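You operate a simulated robot arm through the tools that you are given. There is no shell and no other tool. Be economical: measure what you need, move in short steps, check, and stop when the job is done.

You run a simulated robot arm. Do the job below in one go: nothing can be reset, and whatever is moved stays where it is left.

Task
Open the bottom chest drawer, put the paper wipe from the front bench top in the inside of the bottom chest drawer and shut the drawer again. Take the cup labelled "E6" from the front bench top and put it on top of the grey tube. Take the cover pack with the earliest date from the front bench top and put it on the yellow job card. Open the first island door from the left, take the stepped rack from the shelf of the left island cupboard and leave it on the top of the stacked boxes and shut the door again. Switch the left wall switch on. Turn the spinner speed dial to HIGH. Open the filter drawer. Any order will do. Set down upright: cup, cover pack.

Only the result counts: the job must be done as asked and must still hold three seconds after the hand-in. Knocking over, shifting, dropping, spilling or breaking anything else fails it. A push-on lid holds only when it is set on centred and level and pressed home; a screw cap is set on level and turned clockwise until tight.

Robot
A 6-joint arm with a two-finger parallel gripper on a trunk, on a base that drives. Base frame: it is fixed to the floor where the robot stands at the start and does not move with it; the origin is under the middle of the robot, x ahead of it, y to its left, z up. Readings come in m, rad, newtons and seconds.
With the tool pointing down near the work surface it reaches from about 0.1 to 0.66 m from the robot's upright axis, wherever it stands. Its first joint turns from -2.897 to 2.897 rad. Places, roughly: bottom chest drawer [0.6, 0, 0.9]; cover pack [-0.75, -0.25, 1]; cup [-1, 0, 1]; filter drawer [2.3, 2.3, 0.1]; first island door [0.5, -0.2, 0.5]; grey tube (4x4x10 cm) [-0.7, -0.2, 1]; inside of the bottom chest drawer [0.6, 0, 0.9]; left wall switch [0.1, -3.1, 1.2]; paper wipe (6x5x2 cm) [-1.3, 0.5, 0.9]; spinner speed dial [1.1, -0.7, 1.1]; stepped rack (7x12x6 cm) [0.6, -0.2, 0.5]; top of the stacked boxes (18x24 cm) [0.62, 0.24, 1.04]; yellow job card [-0.75, -0.25, 1]. Payload 4.1 kg.
The tool frame sits at the grasp point between the pads (the TCP): z along the fingers, y along the line on which they close. The tips reach 0.023 m beyond it. Largest opening 0.094 m; finger width 0.038, thickness 0.01; the body of the gripper, 0.054 by 0.096 m, starts 0.039 m behind the TCP.
Orientation is that of the tool frame in the base frame, as a unit quaternion [w, x, y, z]. With the fingers straight down and closing along the base's y, the tool's x points along the base's -x, its y along +y and its z along -z.

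Tools
- The arm moves only by the tool step_arm. Its argument "series" is a list of rows, each a list of 7 numbers: the shift along the tool's x, y, z in m, then the turn, a rotation vector about the tool's x, y, z in rad, then the opening, from 0 (shut) to 1 (fully open). In form: [[dx, dy, dz, ax, ay, az, jaw], ...]. A call has 1 to 8 rows; each row shifts and turns the commanded pose from where the row before left it, along the tool's axes as they then stand. Each row takes 0.2 s and may step no farther than 0.05 m and 0.15 rad from the row before; otherwise, or with a gripper value out of range, the whole call is refused. Where a pose cannot be reached the arm comes as near as it can. A force on the tool above 40 N (or 10 N above the force at the start of the call, whichever is more), or a blocked arm, ends the call early, and 0.2 s more pass. The fingers move at their own pace (about 0.045 m/s each) and stop on an object; they squeeze with about 35 N. The grip force told is the motor's: it shows also when the fingers shut on nothing. Time passes only in rows, and 0.2 s behind the last, so rows that do not move let the fingers close. The reply holds the time, the measured pose of the TCP, the force on the tool along the base axes, the opening and the grip force, in the units named above and with some noise, with the torque about the TCP (base axes, N m) and any sound that the robot's microphone picked up.
- Cameras (640 x 400 px; columns grow to the right, rows downward): "scene" is now at [-0.015, 0.1301, 1.3988]; the picture's right is [-0.65, -0.76, 0.00], its down [-0.70, 0.61, -0.36] and it looks along [0.27, -0.24, -0.93] (base axes); focal length 214 px, centre (320, 200). "wrist" rides on the gripper at [0.086, 0.016, -0.074] in the tool frame; the picture's right is [-0.18, 0.98, 0.00], its down [-0.58, -0.11, -0.81] and it looks along [-0.79, -0.15, 0.59] (tool axes); focal length 243 px, centre (320, 200). There is no depth. A picture from a camera that has moved, and an enlarged one, comes with that camera's place and axes in the base frame and with its lens. The place of the scene camera against the robot may be out by one fixed shift of up to 0.012 m in any direction.
- snapshot(camera): a new picture of that camera. The clock stands still meanwhile.
- slide_trunk(by): slides the trunk up (or, below 0, down) by that many m; the arm and the scene camera ride with it, the base frame stays. It gives what a move gives, with no picture.
- drive_base(legs): drives the robot by 1 to 6 legs, each [ahead, turn to the left] in m and rad, along the robot's own axes; the way and the turn of a leg run together, so that a leg with both is an arc; at most 1.5 m and 3.142 rad a leg. The arm and the cameras ride along, it lands a little off, and it stops where it bumps. It gives what a move gives.
- pan_tilt(pan, tilt): turns the head with the scene camera to pan (to the left, within 2.705 rad either way) and tilt (down, from -0.506 to 1.204), counted from straight ahead of the robot. It gives what a move gives.
- zoom(camera, box): a new picture of the part [left, top, right, bottom] of that camera's present view, enlarged. The clock stands still meanwhile.
- close_job(): hands the job in; it is judged then, once.

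Go step by step. Nothing tells you exact positions but the pictures and the camera data: compare them with the known pose of the tool, close in by small moves and look again before you grip or let go. The budget is 217 turns and 198 pictures, counting those below and the enlarged ones. Unless the task says otherwise, let go and move clear before handing in, and close with one line.

The tools are called after "Request:" as name(argument=value, ...) on one line, values as JSON. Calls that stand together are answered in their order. step_arm: Moves the arm, as the interface text tells. Its arguments: {"type":"object","properties":{"series":{"type":"array","items":{"type":"array","items":{"type":"number"}}}},"required":["series"]} The other tools are called the same way: slide_trunk (by) slides the trunk up or down; drive_base (legs) drives the base; pan_tilt (pan, tilt) turns the head that bears the scene camera; snapshot (camera) takes a picture; zoom (camera, box) takes an enlarged picture of a part of a camera's view; close_job () hands the job in.

At the start:

```text
clock: 0.0
position: [-0.2383, -0.1793, 1.2697]
ee_rot: [0.0, -0.001, 1.0, 0.001]
force: [-0.1, 0.2, 0.2]
torque: [0.0, 0.0, 0.0]
width: 0.0939
grasp_force: 0.1
trunk travel left (down, up): [-0.4, 0.19]
robot x, y, heading: [0.0024, 0.0023, 0.0]
head pan, tilt: [-0.714, 1.201]
```

scene: 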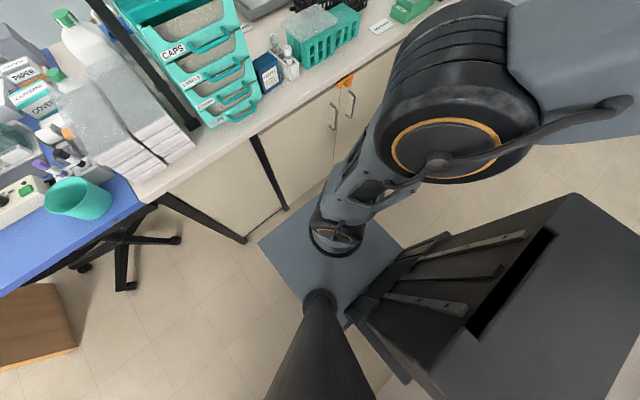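
wrist: 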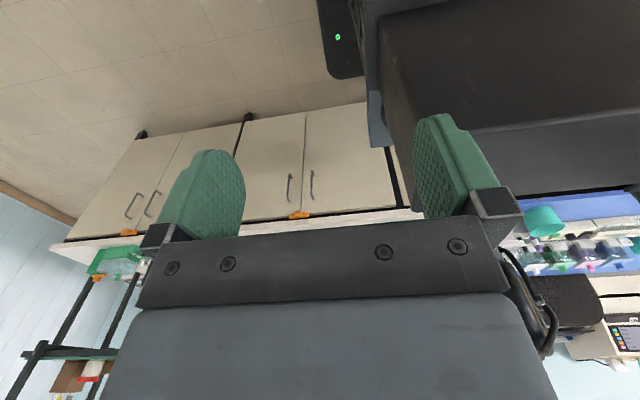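

I start by looking round: the island with the chest is ahead, the front bench is behind me.

Request:
pan_tilt(pan=0, tilt=0.6)

Request:
snapshot(camera="scene")

Request:
pan_tilt(pan=2.7, tilt=0.6)

Request:
snapshot(camera="scene")

Request:
pan_tilt(pan=-2.4, tilt=0.6)

Request:
snapshot(camera="scene")

Request:
pan_tilt(pan=-1.2, tilt=0.4)

Request:
snapshot(camera="scene")

Request:
pan_tilt(pan=1.2, tilt=0.4)

Request:
snapshot(camera="scene")

```text
clock: 1.1
position: [-0.2381, -0.1778, 1.27]
ee_rot: [-0.001, 0.0, 1.0, 0.0]
force: [0.4, -0.2, 0.8]
torque: [0.01, 0.03, -0.01]
width: 0.0942
grasp_force: 0.1
trunk travel left (down, up): [-0.4, 0.19]
robot x, y, heading: [-0.0029, -0.0013, -0.003]
head pan, tilt: [0.0, 0.6]
```

```text
195 pictures are left
camera scene: at [0.0311, 0.1666, 1.4434], right [0.0, -1.0, 0.0], down [-0.57, 0.0, -0.82], along [0.82, 0.0, -0.57], focal length 214 px, centre (320, 200)
```

scene: 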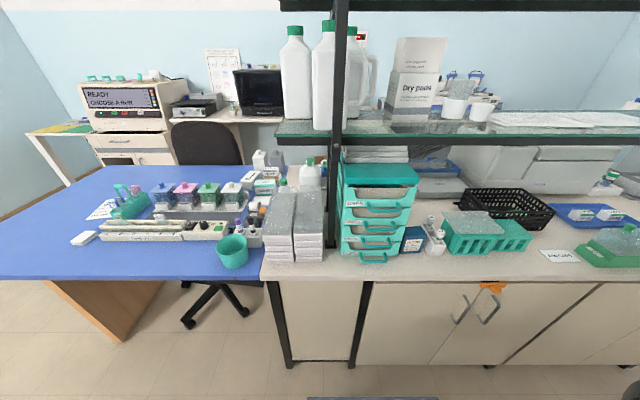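

```text
clock: 3.5
position: [-0.2386, -0.1794, 1.2713]
ee_rot: [0.0, 0.0, 1.0, 0.0]
force: [0.1, -0.1, 1.8]
torque: [-0.01, 0.02, -0.03]
width: 0.094
grasp_force: 0.0
trunk travel left (down, up): [-0.4, 0.19]
robot x, y, heading: [0.0019, -0.002, -0.004]
head pan, tilt: [2.7, 0.6]
```

```text
194 pictures are left
camera scene: at [-0.1372, 0.2044, 1.4434], right [0.43, 0.9, 0.0], down [0.51, -0.24, -0.83], along [-0.75, 0.35, -0.56], focal length 214 px, centre (320, 200)
```

scene: 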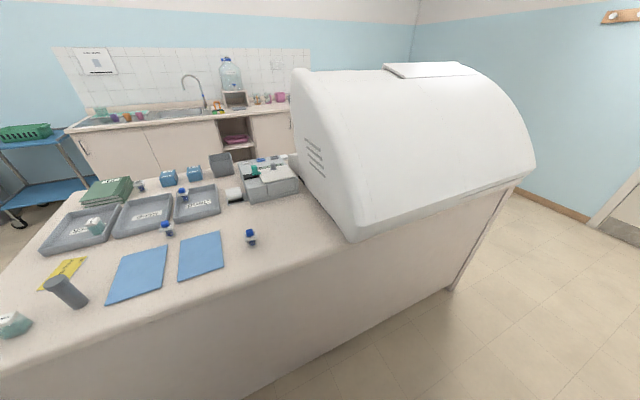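

```text
clock: 7.5
position: [-0.2382, -0.1781, 1.2697]
ee_rot: [0.0, -0.001, 1.0, 0.0]
force: [0.4, -0.2, -0.3]
torque: [-0.04, -0.02, -0.03]
width: 0.0941
grasp_force: 0.0
trunk travel left (down, up): [-0.4, 0.19]
robot x, y, heading: [0.0008, -0.0008, -0.001]
head pan, tilt: [-2.4, 0.6]
```

```text
193 pictures are left
camera scene: at [-0.1225, 0.1069, 1.4434], right [-0.68, 0.74, 0.0], down [0.42, 0.38, -0.83], along [-0.61, -0.56, -0.56], focal length 214 px, centre (320, 200)
```

scene: 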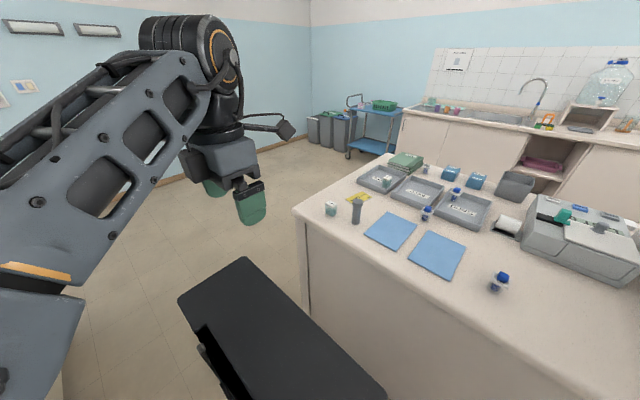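

```text
clock: 8.9
position: [-0.2377, -0.179, 1.2701]
ee_rot: [0.0, 0.0, 1.0, 0.0]
force: [0.6, -0.3, 0.0]
torque: [0.0, 0.01, 0.02]
width: 0.0941
grasp_force: 0.2
trunk travel left (down, up): [-0.4, 0.19]
robot x, y, heading: [-0.0025, -0.0018, -0.0]
head pan, tilt: [-1.201, 0.4]
```

```text
192 pictures are left
camera scene: at [-0.0239, 0.0802, 1.4616], right [-0.93, -0.36, 0.0], down [-0.14, 0.36, -0.92], along [0.33, -0.86, -0.39], focal length 214 px, centre (320, 200)
```

scene: 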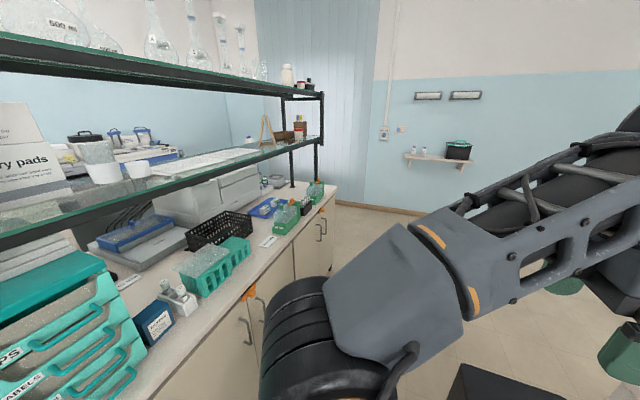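

```text
clock: 11.1
position: [-0.2384, -0.1784, 1.2703]
ee_rot: [0.001, 0.0, 1.0, 0.001]
force: [-0.2, -0.4, 0.5]
torque: [0.0, 0.01, -0.03]
width: 0.0941
grasp_force: 0.0
trunk travel left (down, up): [-0.4, 0.19]
robot x, y, heading: [0.0015, -0.0013, -0.001]
head pan, tilt: [1.201, 0.4]
```

```text
191 pictures are left
camera scene: at [-0.0238, 0.253, 1.4616], right [0.93, -0.36, 0.0], down [-0.14, -0.36, -0.92], along [0.33, 0.86, -0.39], focal length 214 px, centre (320, 200)
```

scene: 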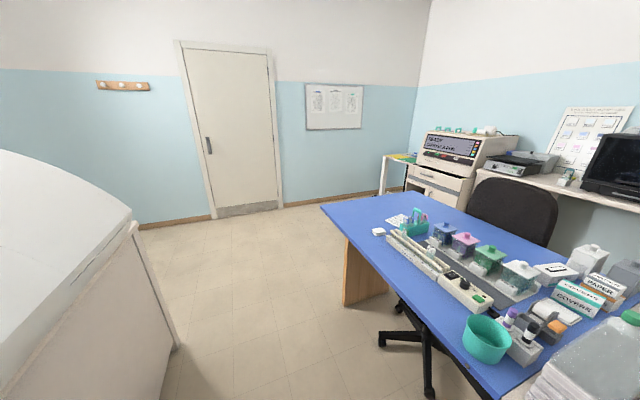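

I zoom in on the important areas.

Request:
pan_tilt(pan=-0.2, tilt=0.7)

Request:
zoom(camera="scene", box=[200, 120, 400, 245])

Request:
zoom(camera="scene", box=[320, 200, 560, 350])

Request:
pan_tilt(pan=-2.6, tilt=0.7)

Request:
zoom(camera="scene", box=[220, 60, 420, 185])

Request:
snapshot(camera="scene")

Request:
pan_tilt(pan=2.6, tilt=0.7)

Request:
snapshot(camera="scene")

Request:
zoom(camera="scene", box=[0, 80, 320, 280])

```text
clock: 12.6
position: [-0.2386, -0.179, 1.2701]
ee_rot: [0.0, 0.0, 1.0, 0.0]
force: [0.3, 0.1, -0.2]
torque: [0.04, 0.01, 0.02]
width: 0.0942
grasp_force: 0.0
trunk travel left (down, up): [-0.4, 0.19]
robot x, y, heading: [-0.0004, 0.0014, 0.004]
head pan, tilt: [-0.201, 0.7]
```

```text
3.20 times, centred on (300, 182) of scene
camera zoom: at [0.0259, 0.1497, 1.4348], right [-0.2, -0.98, 0.0], down [-0.63, 0.13, -0.77], along [0.75, -0.15, -0.64], focal length 686 px, centre (384, 256)
```

zoom: 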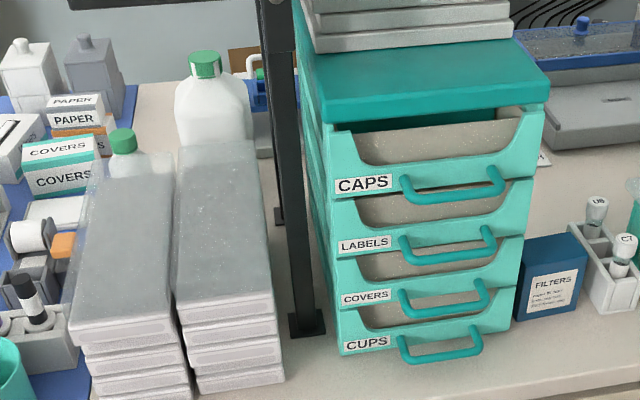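

```text
2.67 times, centred on (440, 275) of scene
camera zoom: at [0.0259, 0.1497, 1.4348], right [-0.2, -0.98, 0.0], down [-0.63, 0.13, -0.77], along [0.75, -0.15, -0.64], focal length 572 px, centre (0, 0)
```

zoom: 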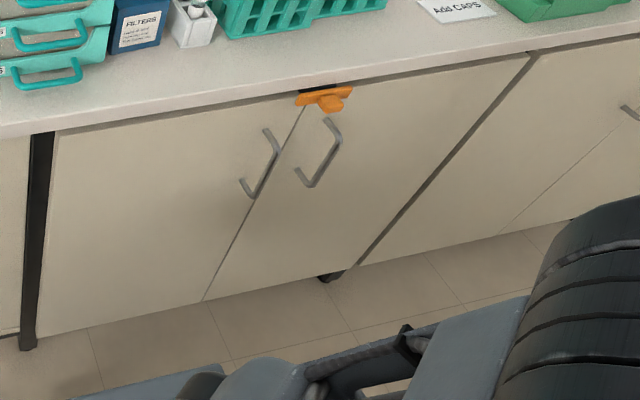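

```text
clock: 14.8
position: [-0.2379, -0.1788, 1.271]
ee_rot: [0.0, 0.0, 1.0, 0.0]
force: [-0.1, 0.1, 0.8]
torque: [-0.01, 0.0, 0.03]
width: 0.0942
grasp_force: 0.2
trunk travel left (down, up): [-0.4, 0.19]
robot x, y, heading: [-0.0001, 0.0021, 0.005]
head pan, tilt: [-2.601, 0.7]
```

```text
3.20 times, centred on (320, 122) of scene
camera zoom: at [-0.1301, 0.1228, 1.4348], right [-0.52, 0.86, 0.0], down [0.55, 0.33, -0.76], along [-0.66, -0.39, -0.64], focal length 686 px, centre (320, 448)
```

zoom: 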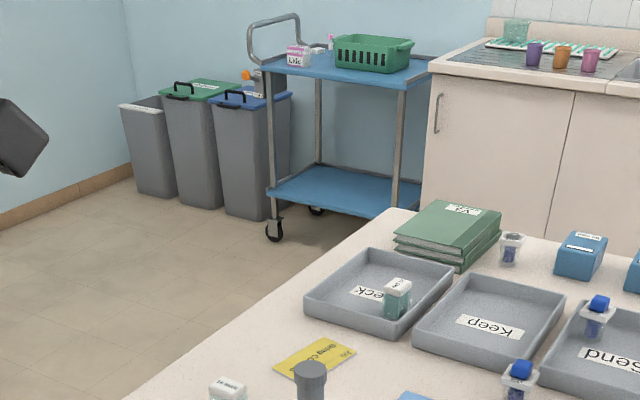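

```text
187 pictures are left
camera scene: at [-0.1301, 0.1228, 1.4348], right [-0.52, 0.86, 0.0], down [0.55, 0.33, -0.76], along [-0.66, -0.39, -0.64], focal length 214 px, centre (320, 200)
```

scene: 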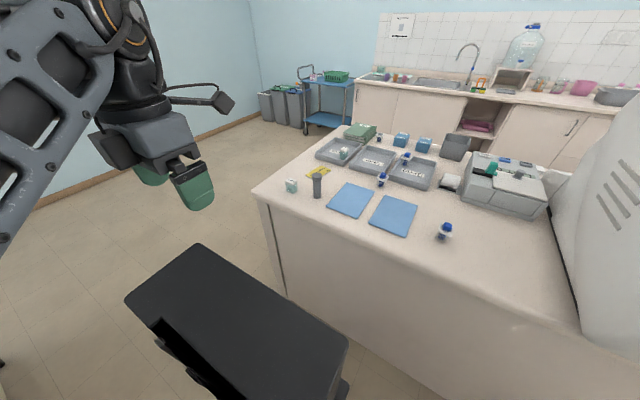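

```text
clock: 18.9
position: [-0.2367, -0.1786, 1.2706]
ee_rot: [0.001, 0.0, 1.0, 0.001]
force: [0.8, -0.1, -0.2]
torque: [-0.01, -0.02, -0.02]
width: 0.0939
grasp_force: 0.1
trunk travel left (down, up): [-0.4, 0.19]
robot x, y, heading: [0.0013, 0.0003, -0.001]
head pan, tilt: [2.601, 0.7]
```

```text
186 pictures are left
camera scene: at [-0.1301, 0.2104, 1.4348], right [0.52, 0.86, 0.0], down [0.55, -0.33, -0.76], along [-0.66, 0.39, -0.64], focal length 214 px, centre (320, 200)
```

scene: 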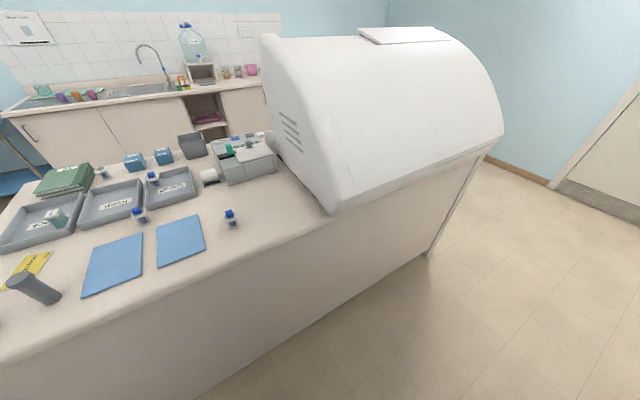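

```text
2.00 times, centred on (160, 180) of scene
camera zoom: at [-0.1301, 0.2104, 1.4348], right [0.52, 0.86, 0.0], down [0.55, -0.33, -0.76], along [-0.66, 0.39, -0.64], focal length 429 px, centre (640, 240)
```

zoom: 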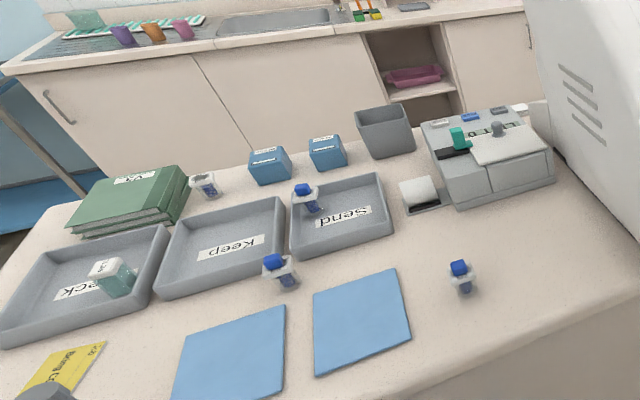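

I read the labels on the front bench now.

Request:
pan_tilt(pan=-2.7, tilt=0.6)

Request:
snapshot(camera="scene")

Request:
zoom(camera="scene", box=[250, 150, 340, 206])

Request:
zoom(camera="scene", box=[320, 110, 410, 166])

Request:
zoom(camera="scene", box=[400, 130, 490, 186])

```text
clock: 23.0
position: [-0.2373, -0.1799, 1.2701]
ee_rot: [0.0, 0.0, 1.0, 0.0]
force: [0.4, 0.1, -0.4]
torque: [0.01, -0.01, 0.02]
width: 0.0941
grasp_force: 0.1
trunk travel left (down, up): [-0.4, 0.19]
robot x, y, heading: [-0.0001, 0.0012, 0.004]
head pan, tilt: [-2.7, 0.6]
```

```text
184 pictures are left
camera scene: at [-0.1372, 0.1288, 1.4434], right [-0.43, 0.9, 0.0], down [0.51, 0.24, -0.83], along [-0.75, -0.35, -0.56], focal length 214 px, centre (320, 200)
```

scene: 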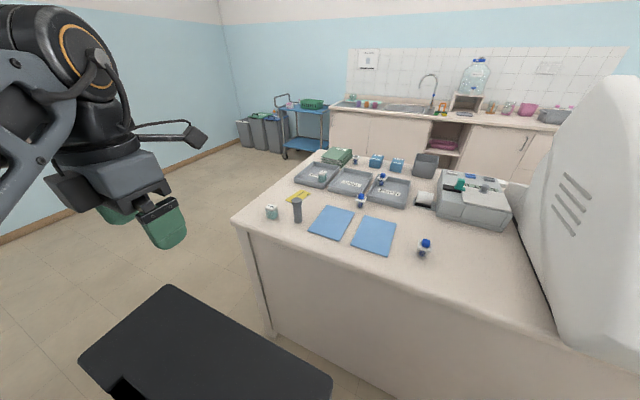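

```text
7.11 times, centred on (295, 178) of scene
camera zoom: at [-0.1372, 0.1288, 1.4434], right [-0.43, 0.9, 0.0], down [0.51, 0.24, -0.83], along [-0.75, -0.35, -0.56], focal length 1525 px, centre (498, 356)
```

zoom: 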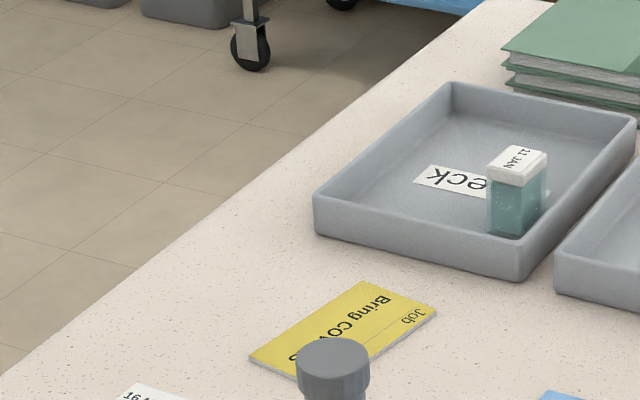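

```text
7.11 times, centred on (365, 138) of scene
camera zoom: at [-0.1372, 0.1288, 1.4434], right [-0.43, 0.9, 0.0], down [0.51, 0.24, -0.83], along [-0.75, -0.35, -0.56], focal length 1525 px, centre (0, 641)
```

zoom: 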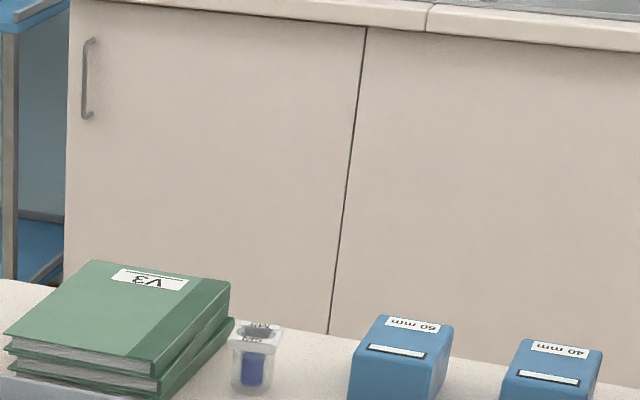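

```text
7.11 times, centred on (445, 158) of scene
camera zoom: at [-0.1372, 0.1288, 1.4434], right [-0.43, 0.9, 0.0], down [0.51, 0.24, -0.83], along [-0.75, -0.35, -0.56], focal length 1525 px, centre (-569, 499)
```

zoom: 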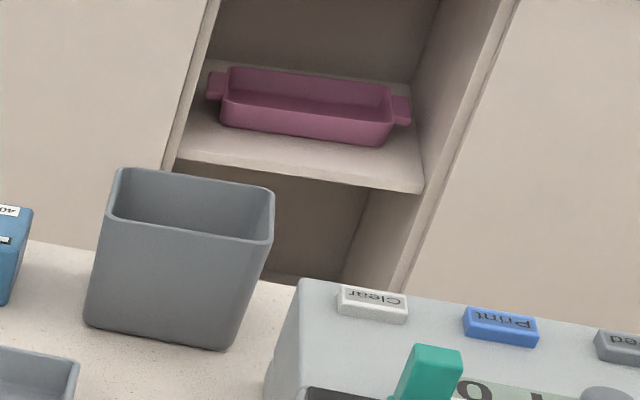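

Request:
zoom(camera="scene", box=[250, 190, 340, 246])

Request:
zoom(camera="scene", box=[340, 160, 430, 216])

Request:
zoom(camera="scene", box=[390, 210, 480, 266])

Request:
zoom(camera="scene", box=[410, 165, 530, 240])

```text
7.11 times, centred on (295, 218) of scene
camera zoom: at [-0.1372, 0.1288, 1.4434], right [-0.43, 0.9, 0.0], down [0.51, 0.24, -0.83], along [-0.75, -0.35, -0.56], focal length 1525 px, centre (498, 72)
```

zoom: 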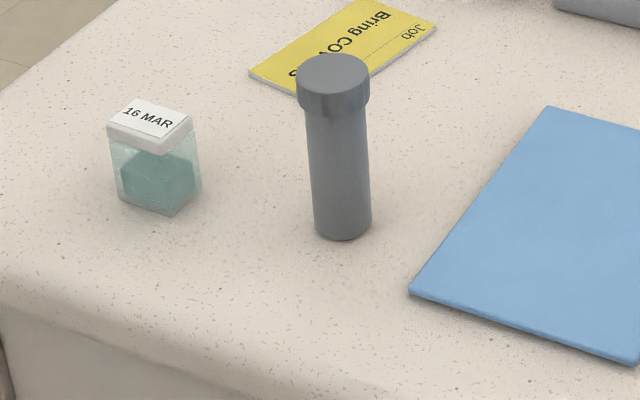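

```text
7.11 times, centred on (385, 188) of scene
camera zoom: at [-0.1372, 0.1288, 1.4434], right [-0.43, 0.9, 0.0], down [0.51, 0.24, -0.83], along [-0.75, -0.35, -0.56], focal length 1525 px, centre (-142, 285)
```

zoom: 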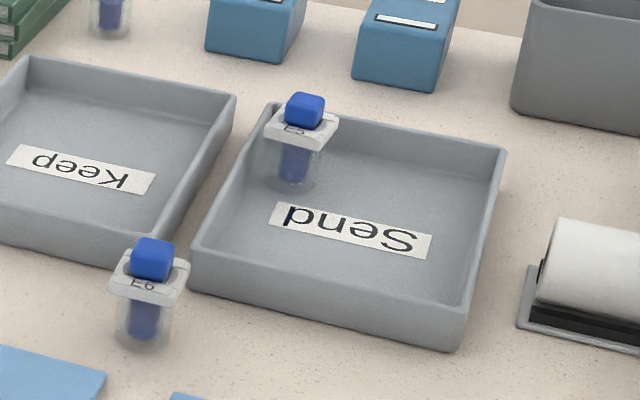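

```text
7.11 times, centred on (435, 238) of scene
camera zoom: at [-0.1372, 0.1288, 1.4434], right [-0.43, 0.9, 0.0], down [0.51, 0.24, -0.83], along [-0.75, -0.35, -0.56], focal length 1525 px, centre (-498, -70)
```

zoom: 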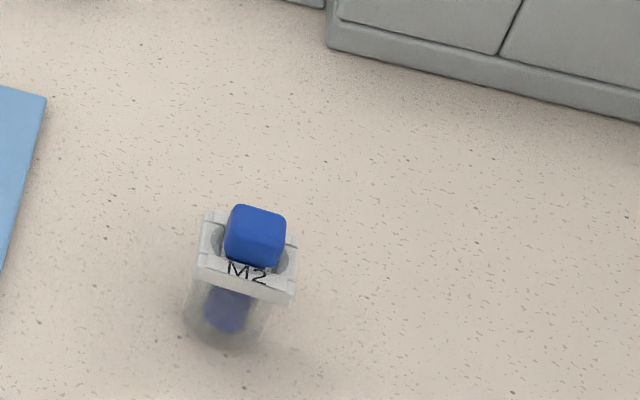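

```text
5.33 times, centred on (470, 202) of scene
camera zoom: at [-0.1372, 0.1288, 1.4434], right [-0.43, 0.9, 0.0], down [0.51, 0.24, -0.83], along [-0.75, -0.35, -0.56], focal length 1144 px, centre (-480, 187)
```

zoom: 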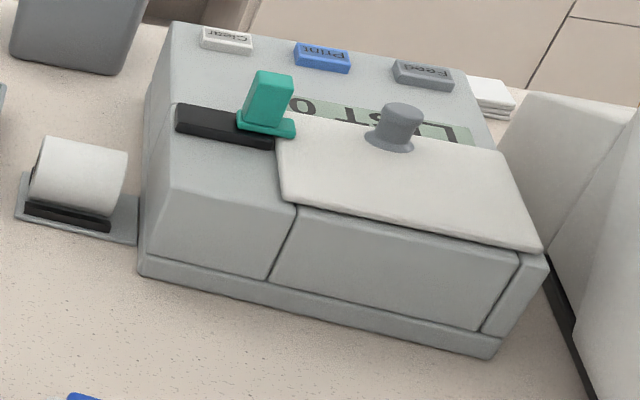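

The pack in the tray reads "22 JAN", the other "16 MAR". Now a closer look at the chest and the far targets.

Request:
pan_tilt(pan=-0.2, tilt=0.8)

Request:
zoom(camera="scene", box=[280, 110, 380, 172])

Request:
zoom(camera="scene", box=[280, 150, 380, 212])

Request:
pan_tilt(pan=0.7, tilt=0.3)

Request:
snapshot(camera="scene")

Request:
zoom(camera="scene", box=[180, 100, 380, 225])

Request:
pan_tilt(pan=-0.5, tilt=0.4)

Request:
snapshot(camera="scene")

Request:
pan_tilt(pan=-1.4, tilt=0.2)

Request:
zoom(camera="scene", box=[240, 60, 400, 160])

```text
clock: 25.3
position: [-0.2383, -0.1791, 1.2704]
ee_rot: [0.0, 0.0, 1.0, 0.0]
force: [0.2, 0.4, -0.3]
torque: [0.0, 0.03, 0.01]
width: 0.0939
grasp_force: 0.1
trunk travel left (down, up): [-0.4, 0.19]
robot x, y, heading: [-0.0007, 0.0028, 0.002]
head pan, tilt: [-0.201, 0.799]
```

```text
6.40 times, centred on (330, 141) of scene
camera zoom: at [0.0217, 0.1505, 1.4266], right [-0.2, -0.98, 0.0], down [-0.7, 0.14, -0.7], along [0.68, -0.14, -0.72], focal length 1373 px, centre (256, 578)
```

zoom: 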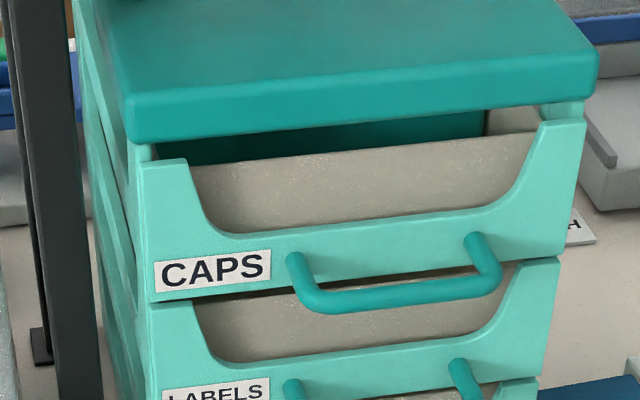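

```text
6.40 times, centred on (330, 181) of scene
camera zoom: at [0.0217, 0.1505, 1.4266], right [-0.2, -0.98, 0.0], down [-0.7, 0.14, -0.7], along [0.68, -0.14, -0.72], focal length 1373 px, centre (256, 322)
```

zoom: 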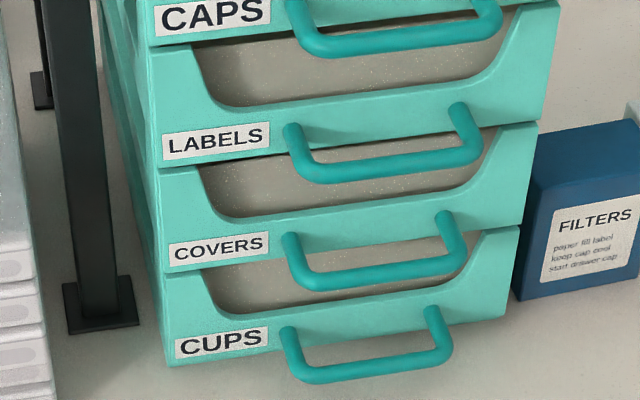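

```text
clock: 26.5
position: [-0.2381, -0.1788, 1.27]
ee_rot: [-0.001, 0.0, 1.0, 0.0]
force: [-0.6, -0.9, -1.0]
torque: [0.03, -0.01, -0.02]
width: 0.0942
grasp_force: 0.1
trunk travel left (down, up): [-0.4, 0.19]
robot x, y, heading: [-0.003, -0.0015, 0.003]
head pan, tilt: [0.7, 0.3]
```

```text
174 pictures are left
camera scene: at [0.0141, 0.2267, 1.4709], right [0.64, -0.77, 0.0], down [-0.23, -0.19, -0.96], along [0.73, 0.61, -0.3], focal length 214 px, centre (320, 200)
```

scene: 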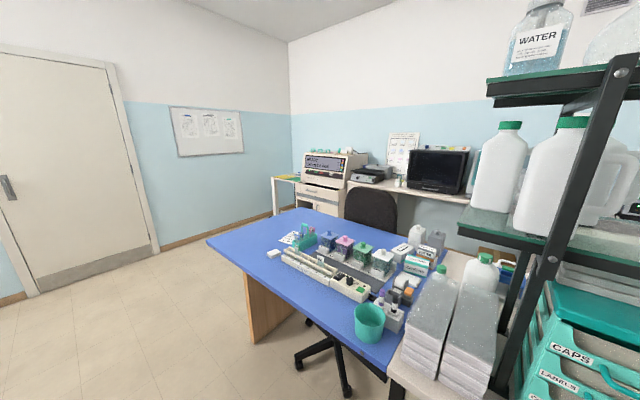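

```text
3.20 times, centred on (280, 162) of scene
camera zoom: at [0.0141, 0.2267, 1.4709], right [0.64, -0.77, 0.0], down [-0.23, -0.19, -0.96], along [0.73, 0.61, -0.3], focal length 686 px, centre (448, 320)
```

zoom: 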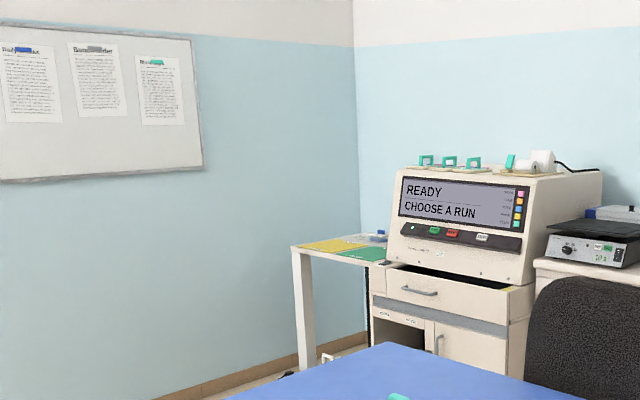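

```text
clock: 27.9
position: [-0.2387, -0.1787, 1.2704]
ee_rot: [-0.001, -0.001, 1.0, 0.0]
force: [0.4, 0.1, 0.6]
torque: [-0.03, 0.01, 0.0]
width: 0.0942
grasp_force: 0.0
trunk travel left (down, up): [-0.4, 0.19]
robot x, y, heading: [0.0015, -0.0013, -0.003]
head pan, tilt: [-0.499, 0.4]
```

```text
172 pictures are left
camera scene: at [0.0241, 0.1223, 1.4617], right [-0.48, -0.88, 0.0], down [-0.34, 0.19, -0.92], along [0.81, -0.44, -0.39], focal length 214 px, centre (320, 200)
```

scene: 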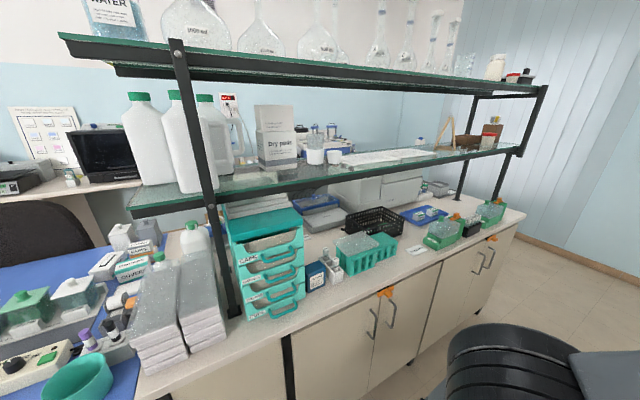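

```text
clock: 29.1
position: [-0.2395, -0.1786, 1.2702]
ee_rot: [-0.001, 0.0, 1.0, 0.0]
force: [-0.1, -0.1, 0.5]
torque: [-0.01, 0.01, 0.0]
width: 0.0939
grasp_force: 0.3
trunk travel left (down, up): [-0.4, 0.19]
robot x, y, heading: [0.0022, -0.0019, 0.001]
head pan, tilt: [-1.4, 0.201]
```

```text
4.00 times, centred on (320, 110) of scene
camera zoom: at [-0.0414, 0.0748, 1.4802], right [-0.99, -0.17, 0.0], down [-0.03, 0.2, -0.98], along [0.17, -0.97, -0.2], focal length 858 px, centre (320, 560)
```

zoom: 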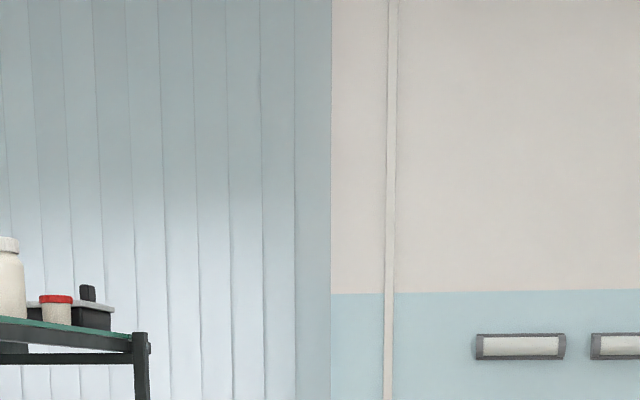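

Request:
zoom(camera="scene", box=[240, 130, 400, 230])

Request:
pan_tilt(pan=-0.5, tilt=0.7)

Request:
zoom(camera="scene", box=[330, 150, 430, 212])

Request:
zoom(camera="scene", box=[330, 60, 490, 160])

```text
4.00 times, centred on (320, 180) of scene
camera zoom: at [-0.0414, 0.0748, 1.4802], right [-0.99, -0.17, 0.0], down [-0.03, 0.2, -0.98], along [0.17, -0.97, -0.2], focal length 858 px, centre (320, 280)
```

zoom: 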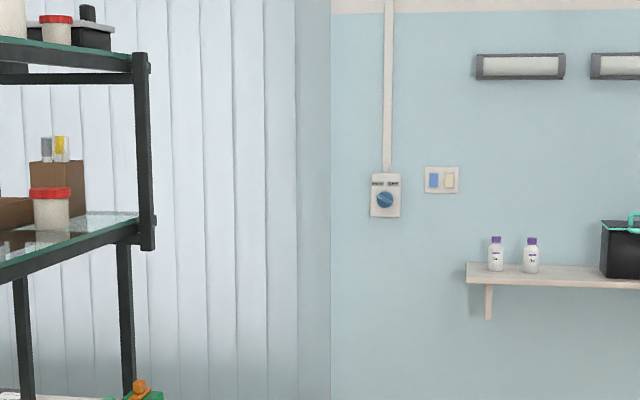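

```text
clock: 30.3
position: [-0.237, -0.1795, 1.2703]
ee_rot: [0.0, 0.0, 1.0, 0.0]
force: [0.9, 0.4, 0.1]
torque: [0.01, 0.01, 0.01]
width: 0.0937
grasp_force: 0.2
trunk travel left (down, up): [-0.4, 0.19]
robot x, y, heading: [-0.0015, 0.0015, 0.003]
head pan, tilt: [-0.499, 0.7]
```

```text
6.40 times, centred on (380, 181) of scene
camera zoom: at [0.0173, 0.1259, 1.4348], right [-0.48, -0.88, 0.0], down [-0.56, 0.31, -0.77], along [0.67, -0.37, -0.64], focal length 1373 px, centre (-64, 322)
```

zoom: 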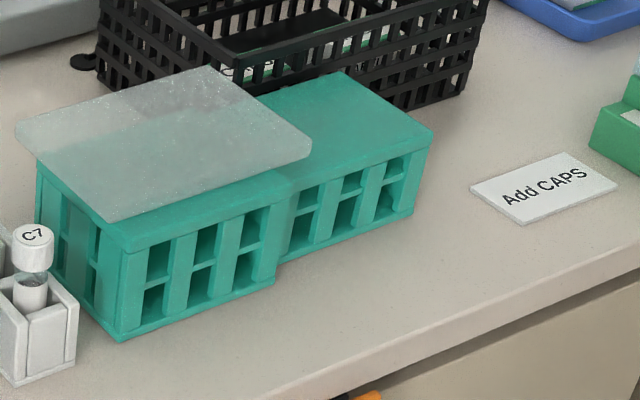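

```text
4.00 times, centred on (410, 110) of scene
camera zoom: at [0.0173, 0.1259, 1.4348], right [-0.48, -0.88, 0.0], down [-0.56, 0.31, -0.77], along [0.67, -0.37, -0.64], focal length 858 px, centre (-40, 560)
```

zoom: 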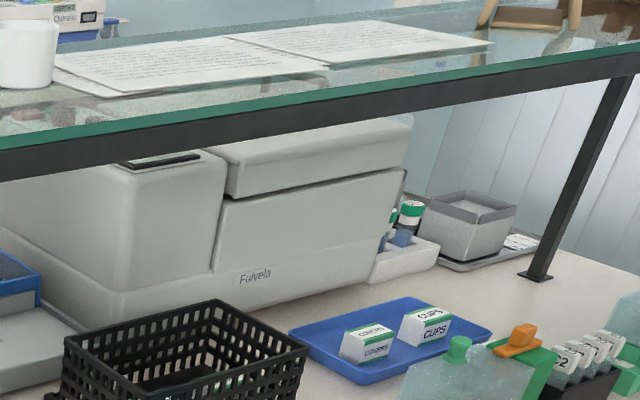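

I'll swing the arm round the robot's right side to the front, with the tool turning along, so as to work at the chest.

Request:
step_arm(series=[[-0.0289, -0.033, 0, 0, 0, -0.147, 0.9], [-0.0289, -0.033, 0, 0, 0, -0.147, 0.9], [-0.0289, -0.033, 0, 0, 0, -0.147, 0.9], [-0.0289, -0.033, 0, 0, 0, -0.147, 0.9], [-0.0289, -0.033, 0, 0, 0, -0.147, 0.9], [-0.0289, -0.033, 0, 0, 0, -0.147, 0.9]])

```text
clock: 31.7
position: [-0.0128, -0.2978, 1.2688]
ee_rot: [0.001, -0.427, 0.904, -0.001]
force: [-0.2, 0.2, -0.3]
torque: [0.02, 0.02, 0.03]
width: 0.0843
grasp_force: 0.0
trunk travel left (down, up): [-0.4, 0.19]
robot x, y, heading: [-0.0003, 0.0014, 0.003]
head pan, tilt: [-0.499, 0.7]
```

Request:
step_arm(series=[[-0.0289, -0.033, 0, 0, 0, -0.147, 0.9], [-0.0289, -0.033, 0, 0, 0, -0.147, 0.9], [-0.0289, -0.033, 0, 0, 0, -0.147, 0.9], [-0.0289, -0.033, 0, 0, 0, -0.147, 0.9], [-0.0289, -0.033, 0, 0, 0, -0.147, 0.9], [-0.0289, -0.033, 0, 0, 0, -0.147, 0.9], [-0.0289, -0.033, 0, 0, 0, -0.147, 0.9], [-0.0289, -0.033, 0, 0, 0, -0.147, 0.9]])

Request:
step_arm(series=[[-0.0289, -0.033, 0, 0, 0, -0.147, 0.9], [-0.0289, -0.033, 0, 0, 0, -0.147, 0.9], [-0.0289, -0.033, 0, 0, 0, -0.147, 0.9], [0, 0, 0, 0, 0, -0.147, 1], [0, 0, 0, 0, 0, -0.147, 1], [0, 0, 0, 0, 0, -0.147, 1], [0, 0, 0, 0, 0, -0.147, 1], [0, 0, 0, 0, 0, -0.054, 1]])

Request:
pan_tilt(pan=0, tilt=0.8)

Request:
snapshot(camera="scene")

Request:
snapshot(camera="wrist")

```text
clock: 33.5
position: [0.2721, -0.1252, 1.2697]
ee_rot: [0.001, 0.857, -0.515, 0.0]
force: [0.0, 0.3, -0.3]
torque: [0.0, 0.01, 0.02]
width: 0.0849
grasp_force: 0.0
trunk travel left (down, up): [-0.4, 0.19]
robot x, y, heading: [-0.0027, -0.0003, -0.001]
head pan, tilt: [-0.499, 0.7]
```

```text
clock: 35.3
position: [0.2985, 0.0299, 1.2697]
ee_rot: [0.0, 1.0, -0.002, 0.001]
force: [0.6, -0.3, -0.9]
torque: [0.01, 0.01, 0.03]
width: 0.0942
grasp_force: 0.1
out of reach, approached as far as the arm can: row 7, 8
trunk travel left (down, up): [-0.4, 0.19]
robot x, y, heading: [-0.0008, -0.003, -0.002]
head pan, tilt: [-0.499, 0.7]
```

```text
clock: 36.2
position: [0.2982, 0.0293, 1.2695]
ee_rot: [0.0, 1.0, -0.003, 0.0]
force: [0.3, 0.1, -0.2]
torque: [0.01, -0.04, -0.01]
width: 0.0939
grasp_force: 0.0
trunk travel left (down, up): [-0.4, 0.19]
robot x, y, heading: [0.0015, 0.002, -0.001]
head pan, tilt: [0.0, 0.799]
```

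```text
167 pictures are left
camera scene: at [0.0234, 0.1666, 1.4266], right [0.0, -1.0, 0.0], down [-0.72, 0.0, -0.7], along [0.7, 0.0, -0.72], focal length 214 px, centre (320, 200)
```

scene: 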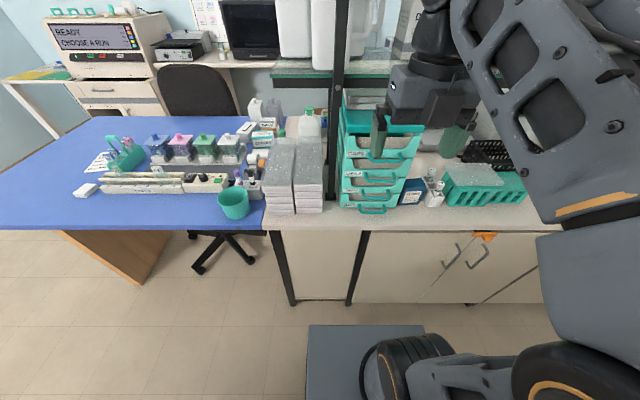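

```text
166 pictures are left
camera wrist: at [0.3838, 0.0118, 1.3441], right [-0.19, -0.98, 0.0], down [-0.58, 0.11, 0.81], along [-0.79, 0.15, -0.59], focal length 243 px, centre (320, 200)
```

wrist: 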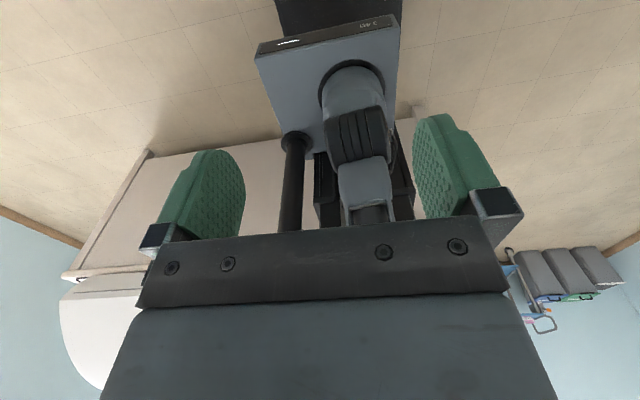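

Request:
step_arm(series=[[0, 0, 0, 0, 0.15, 0, 1], [0, 0, 0, 0, 0.15, 0, 1], [0, 0, 0, 0, 0.15, 0, 1], [0, 0, 0, 0, 0.15, 0, 1], [0, 0, 0, 0, 0.15, 0, 1], [0, 0, 0, 0, 0.15, 0, 1], [0, 0, 0, 0, 0.15, 0, 1], [0, 0, 0, 0, 0.15, 0, 1]])

Request:
snapshot(camera="wrist")

```text
clock: 37.6
position: [0.3457, 0.0423, 1.2158]
ee_rot: [0.028, 0.945, 0.004, 0.326]
force: [-0.4, 0.6, -0.2]
torque: [-0.01, -0.01, -0.01]
width: 0.094
grasp_force: 0.0
trunk travel left (down, up): [-0.4, 0.19]
robot x, y, heading: [-0.0023, 0.0038, -0.001]
head pan, tilt: [0.0, 0.799]
stopped in row 6: the arm was blocked; the commanded pose is now the measured one
```

```text
165 pictures are left
camera wrist: at [0.3693, 0.0294, 1.3282], right [-0.16, -0.99, -0.06], down [-0.95, 0.13, 0.27], along [-0.26, 0.1, -0.96], focal length 243 px, centre (320, 200)
```

wrist: 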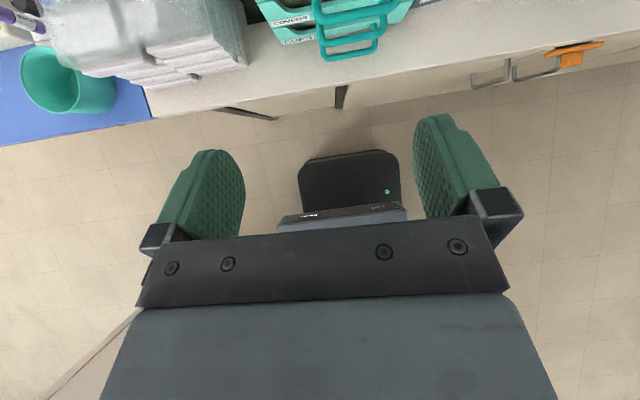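

Request:
step_arm(series=[[-0.0277, 0, 0.0354, 0, 0, 0, 1], [-0.0277, 0, 0.0354, 0, 0, 0, 1], [-0.0277, 0, 0.0354, 0, 0, 0, 1], [-0.0277, 0, 0.0354, 0, 0, 0, 1], [-0.0277, 0, 0.0354, 0, 0, 0, 1]])

Request:
snapshot(camera="scene")

```text
clock: 38.8
position: [0.3569, 0.0295, 1.003]
ee_rot: [0.027, 0.942, 0.001, 0.334]
force: [0.6, 0.6, -0.7]
torque: [-0.01, 0.01, 0.03]
width: 0.0937
grasp_force: 0.1
out of reach, approached as far as the arm can: row 5
trunk travel left (down, up): [-0.4, 0.19]
robot x, y, heading: [0.0016, -0.0011, -0.0]
head pan, tilt: [0.0, 0.799]
```

```text
164 pictures are left
camera scene: at [0.024, 0.1669, 1.4227], right [0.0, -1.0, 0.0], down [-0.72, 0.0, -0.7], along [0.7, 0.0, -0.72], focal length 214 px, centre (320, 200)
```

scene: 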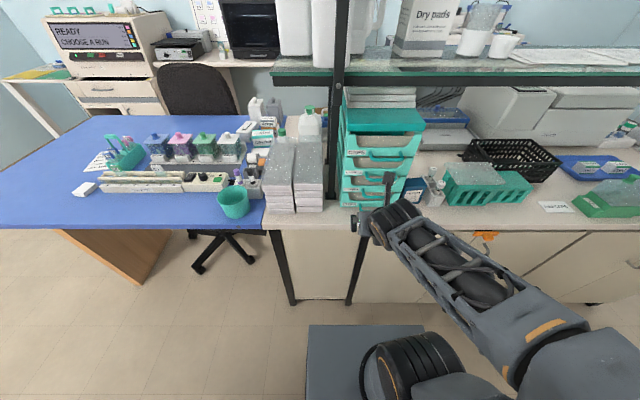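

Request:
slide_trunk(by=-0.06)

Request:
step_arm(series=[[0, 0, 0, 0, 0.1, 0, 1], [0, 0, 0, 0, 0.1, 0, 1], [0, 0, 0, 0, 0.1, 0, 1]])

Request:
snapshot(camera="wrist")

```text
clock: 39.8
position: [0.3571, 0.0298, 0.9391]
ee_rot: [0.03, 0.946, 0.003, 0.322]
force: [-0.7, 0.1, 0.2]
torque: [-0.02, 0.04, 0.02]
width: 0.0939
grasp_force: 0.0
trunk travel left (down, up): [-0.34, 0.25]
robot x, y, heading: [-0.0031, 0.002, 0.002]
head pan, tilt: [0.0, 0.799]
```

```text
clock: 40.6
position: [0.3949, 0.0395, 0.9776]
ee_rot: [0.025, 0.884, 0.008, 0.468]
force: [0.4, 0.3, -0.5]
torque: [0.02, 0.0, 0.01]
width: 0.0939
grasp_force: 0.0
out of reach, approached as far as the arm can: row 1, 2, 3
trunk travel left (down, up): [-0.34, 0.25]
robot x, y, heading: [-0.0013, -0.0031, -0.005]
head pan, tilt: [0.0, 0.799]
```

```text
163 pictures are left
camera wrist: at [0.3821, 0.0276, 1.0913], right [-0.11, -0.99, -0.1], down [-0.99, 0.12, -0.03], along [0.05, 0.1, -0.99], focal length 243 px, centre (320, 200)
```

wrist: 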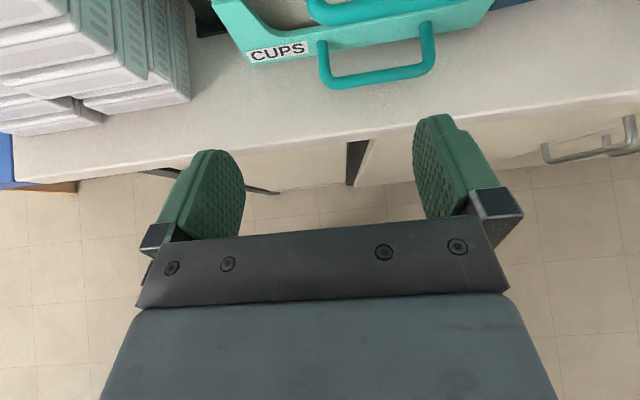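

The arm is too close in for a flat tool, so I back the base off a little and try again.

Request:
drive_base(legs=[[-0.15, 0]])

Request:
step_arm(series=[[0, 0, 0.03, 0, 0.05, 0, 1], [0, 0, 0.03, 0, 0.05, 0, 1], [0, 0, 0.03, 0, 0.05, 0, 1], [0, 0, 0.0, 0, 0.05, 0, 1]])

```text
clock: 42.0
position: [0.2436, 0.038, 0.9787]
ee_rot: [0.027, 0.884, 0.006, 0.466]
force: [-0.5, -0.3, 0.3]
torque: [0.0, 0.02, 0.03]
width: 0.0939
grasp_force: 0.2
trunk travel left (down, up): [-0.34, 0.25]
robot x, y, heading: [-0.1451, 0.0006, 0.004]
head pan, tilt: [0.0, 0.799]
```

```text
clock: 43.0
position: [0.3195, 0.0342, 0.9324]
ee_rot: [0.026, 0.833, 0.008, 0.552]
force: [-0.2, -0.8, 0.5]
torque: [0.03, 0.03, -0.02]
width: 0.094
grasp_force: 0.1
trunk travel left (down, up): [-0.34, 0.25]
robot x, y, heading: [-0.1509, 0.0032, -0.001]
head pan, tilt: [0.0, 0.799]
```

Request:
step_arm(series=[[0, 0, 0, 0.032, 0, 0.043, 1], [0, 0.036, 0.02, 0, 0, 0, 1]])

Request:
snapshot(camera="wrist")

```text
clock: 43.6
position: [0.335, 0.0258, 0.9312]
ee_rot: [0.006, 0.834, -0.004, 0.552]
force: [0.2, 0.8, 0.4]
torque: [-0.03, 0.0, 0.01]
width: 0.094
grasp_force: 0.0
out of reach, approached as far as the arm can: row 2
trunk travel left (down, up): [-0.34, 0.25]
robot x, y, heading: [-0.1462, 0.0001, -0.003]
head pan, tilt: [0.0, 0.799]
```

```text
162 pictures are left
camera wrist: at [0.3013, 0.01, 1.0405], right [-0.09, -0.98, -0.16], down [-0.97, 0.12, -0.22], along [0.24, 0.14, -0.96], focal length 243 px, centre (320, 200)
```

wrist: 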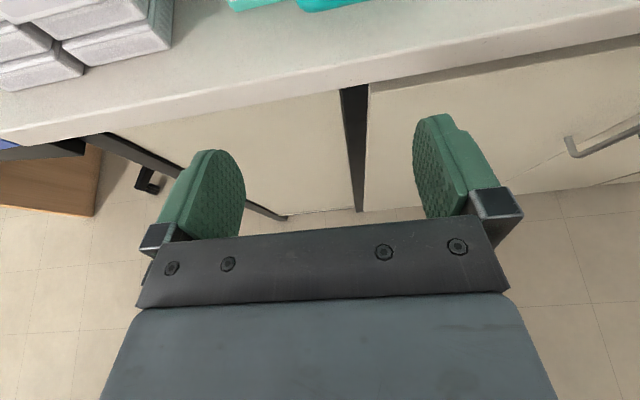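

Request:
step_arm(series=[[0, 0, 0.03, 0, 0, 0, 1], [0, 0.01, 0.01, 0, 0, 0, 1], [0, 0.01, 0, 0, 0, 0, 1]])

```text
clock: 44.4
position: [0.3714, 0.0345, 0.9246]
ee_rot: [0.005, 0.834, -0.003, 0.552]
force: [-0.1, -0.5, -1.0]
torque: [-0.01, -0.01, -0.05]
width: 0.0941
grasp_force: 0.1
out of reach, approached as far as the arm can: row 1, 2, 3
trunk travel left (down, up): [-0.34, 0.25]
robot x, y, heading: [-0.1485, 0.0008, -0.003]
head pan, tilt: [0.0, 0.799]
```

Sideways the arm is at a wrist limit here, so I shift the base about 0.1 m to the right instead.

Request:
drive_base(legs=[[-0.05, 0], [0, 0.8], [-0.16, 0], [0, -0.8], [0.16, 0]])

Request:
step_arm(series=[[0, 0.01, 0, 0, 0, 0, 1], [0, 0.01, 0, 0, 0, 0, 1]])

Request:
snapshot(camera="wrist")

```text
clock: 48.0
position: [0.1113, 0.3579, 0.9254]
ee_rot: [-0.209, 0.77, 0.318, 0.512]
force: [0.3, -0.3, 0.2]
torque: [0.01, 0.02, 0.0]
width: 0.094
grasp_force: 0.0
trunk travel left (down, up): [-0.34, 0.25]
robot x, y, heading: [-0.2291, -0.0413, 0.788]
head pan, tilt: [0.0, 0.799]
stopped in leg 3: the robot was blocked; the commanded pose is now the measured one
```

```text
clock: 48.6
position: [0.1153, 0.3525, 0.9282]
ee_rot: [-0.205, 0.772, 0.317, 0.512]
force: [0.3, 0.2, -0.3]
torque: [0.0, -0.01, 0.02]
width: 0.0942
grasp_force: 0.0
out of reach, approached as far as the arm can: row 1, 2
trunk travel left (down, up): [-0.34, 0.25]
robot x, y, heading: [-0.2318, -0.0355, 0.781]
head pan, tilt: [0.0, 0.799]
```

```text
161 pictures are left
camera wrist: at [0.1013, 0.3144, 1.0375], right [0.64, -0.75, -0.16], down [-0.77, -0.6, -0.22], along [0.07, 0.26, -0.96], focal length 243 px, centre (320, 200)
```

wrist: 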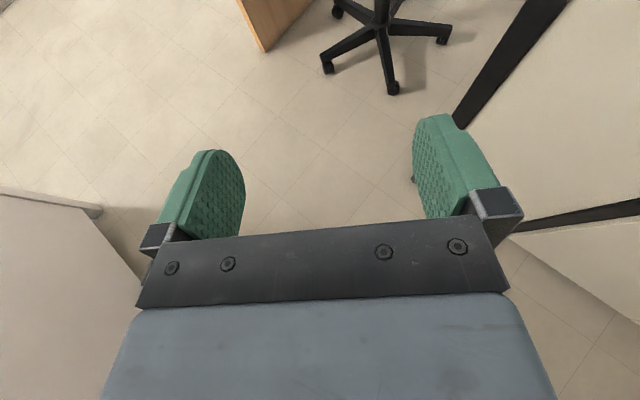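

Request:
drive_base(legs=[[0, -1.288], [0.12, 0], [0, 0.5], [-0.03, 0]])

Request:
step_arm(series=[[0, 0.01, 0, 0, 0, 0, 1], [0, 0.01, 0, 0, 0, 0, 1]])

Request:
snapshot(camera="wrist")

```text
clock: 54.8
position: [0.3657, -0.0576, 0.9297]
ee_rot: [0.004, 0.835, 0.0, 0.551]
force: [0.4, 0.9, 0.5]
torque: [0.0, 0.0, -0.02]
width: 0.0939
grasp_force: 0.0
trunk travel left (down, up): [-0.34, 0.25]
robot x, y, heading: [-0.1554, -0.09, 0.012]
head pan, tilt: [0.0, 0.799]
```

```text
clock: 55.4
position: [0.3639, -0.0643, 0.9331]
ee_rot: [0.007, 0.835, -0.001, 0.55]
force: [0.5, -0.7, -0.5]
torque: [0.01, -0.02, -0.04]
width: 0.0942
grasp_force: 0.0
out of reach, approached as far as the arm can: row 1, 2
trunk travel left (down, up): [-0.34, 0.25]
robot x, y, heading: [-0.1557, -0.0914, 0.011]
head pan, tilt: [0.0, 0.799]
```

```text
160 pictures are left
camera wrist: at [0.3296, -0.0801, 1.0423], right [-0.08, -0.98, -0.16], down [-0.97, 0.12, -0.22], along [0.23, 0.14, -0.96], focal length 243 px, centre (320, 200)
```

wrist: 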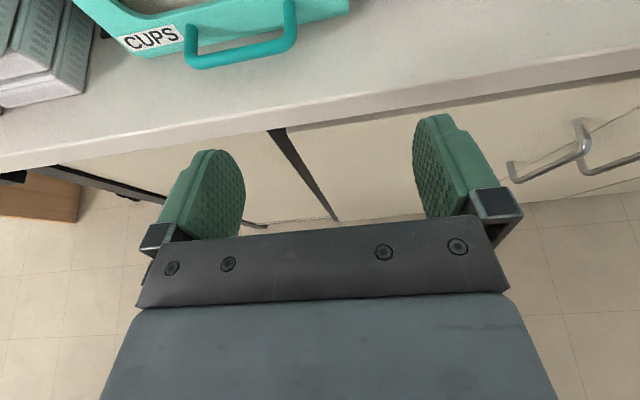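

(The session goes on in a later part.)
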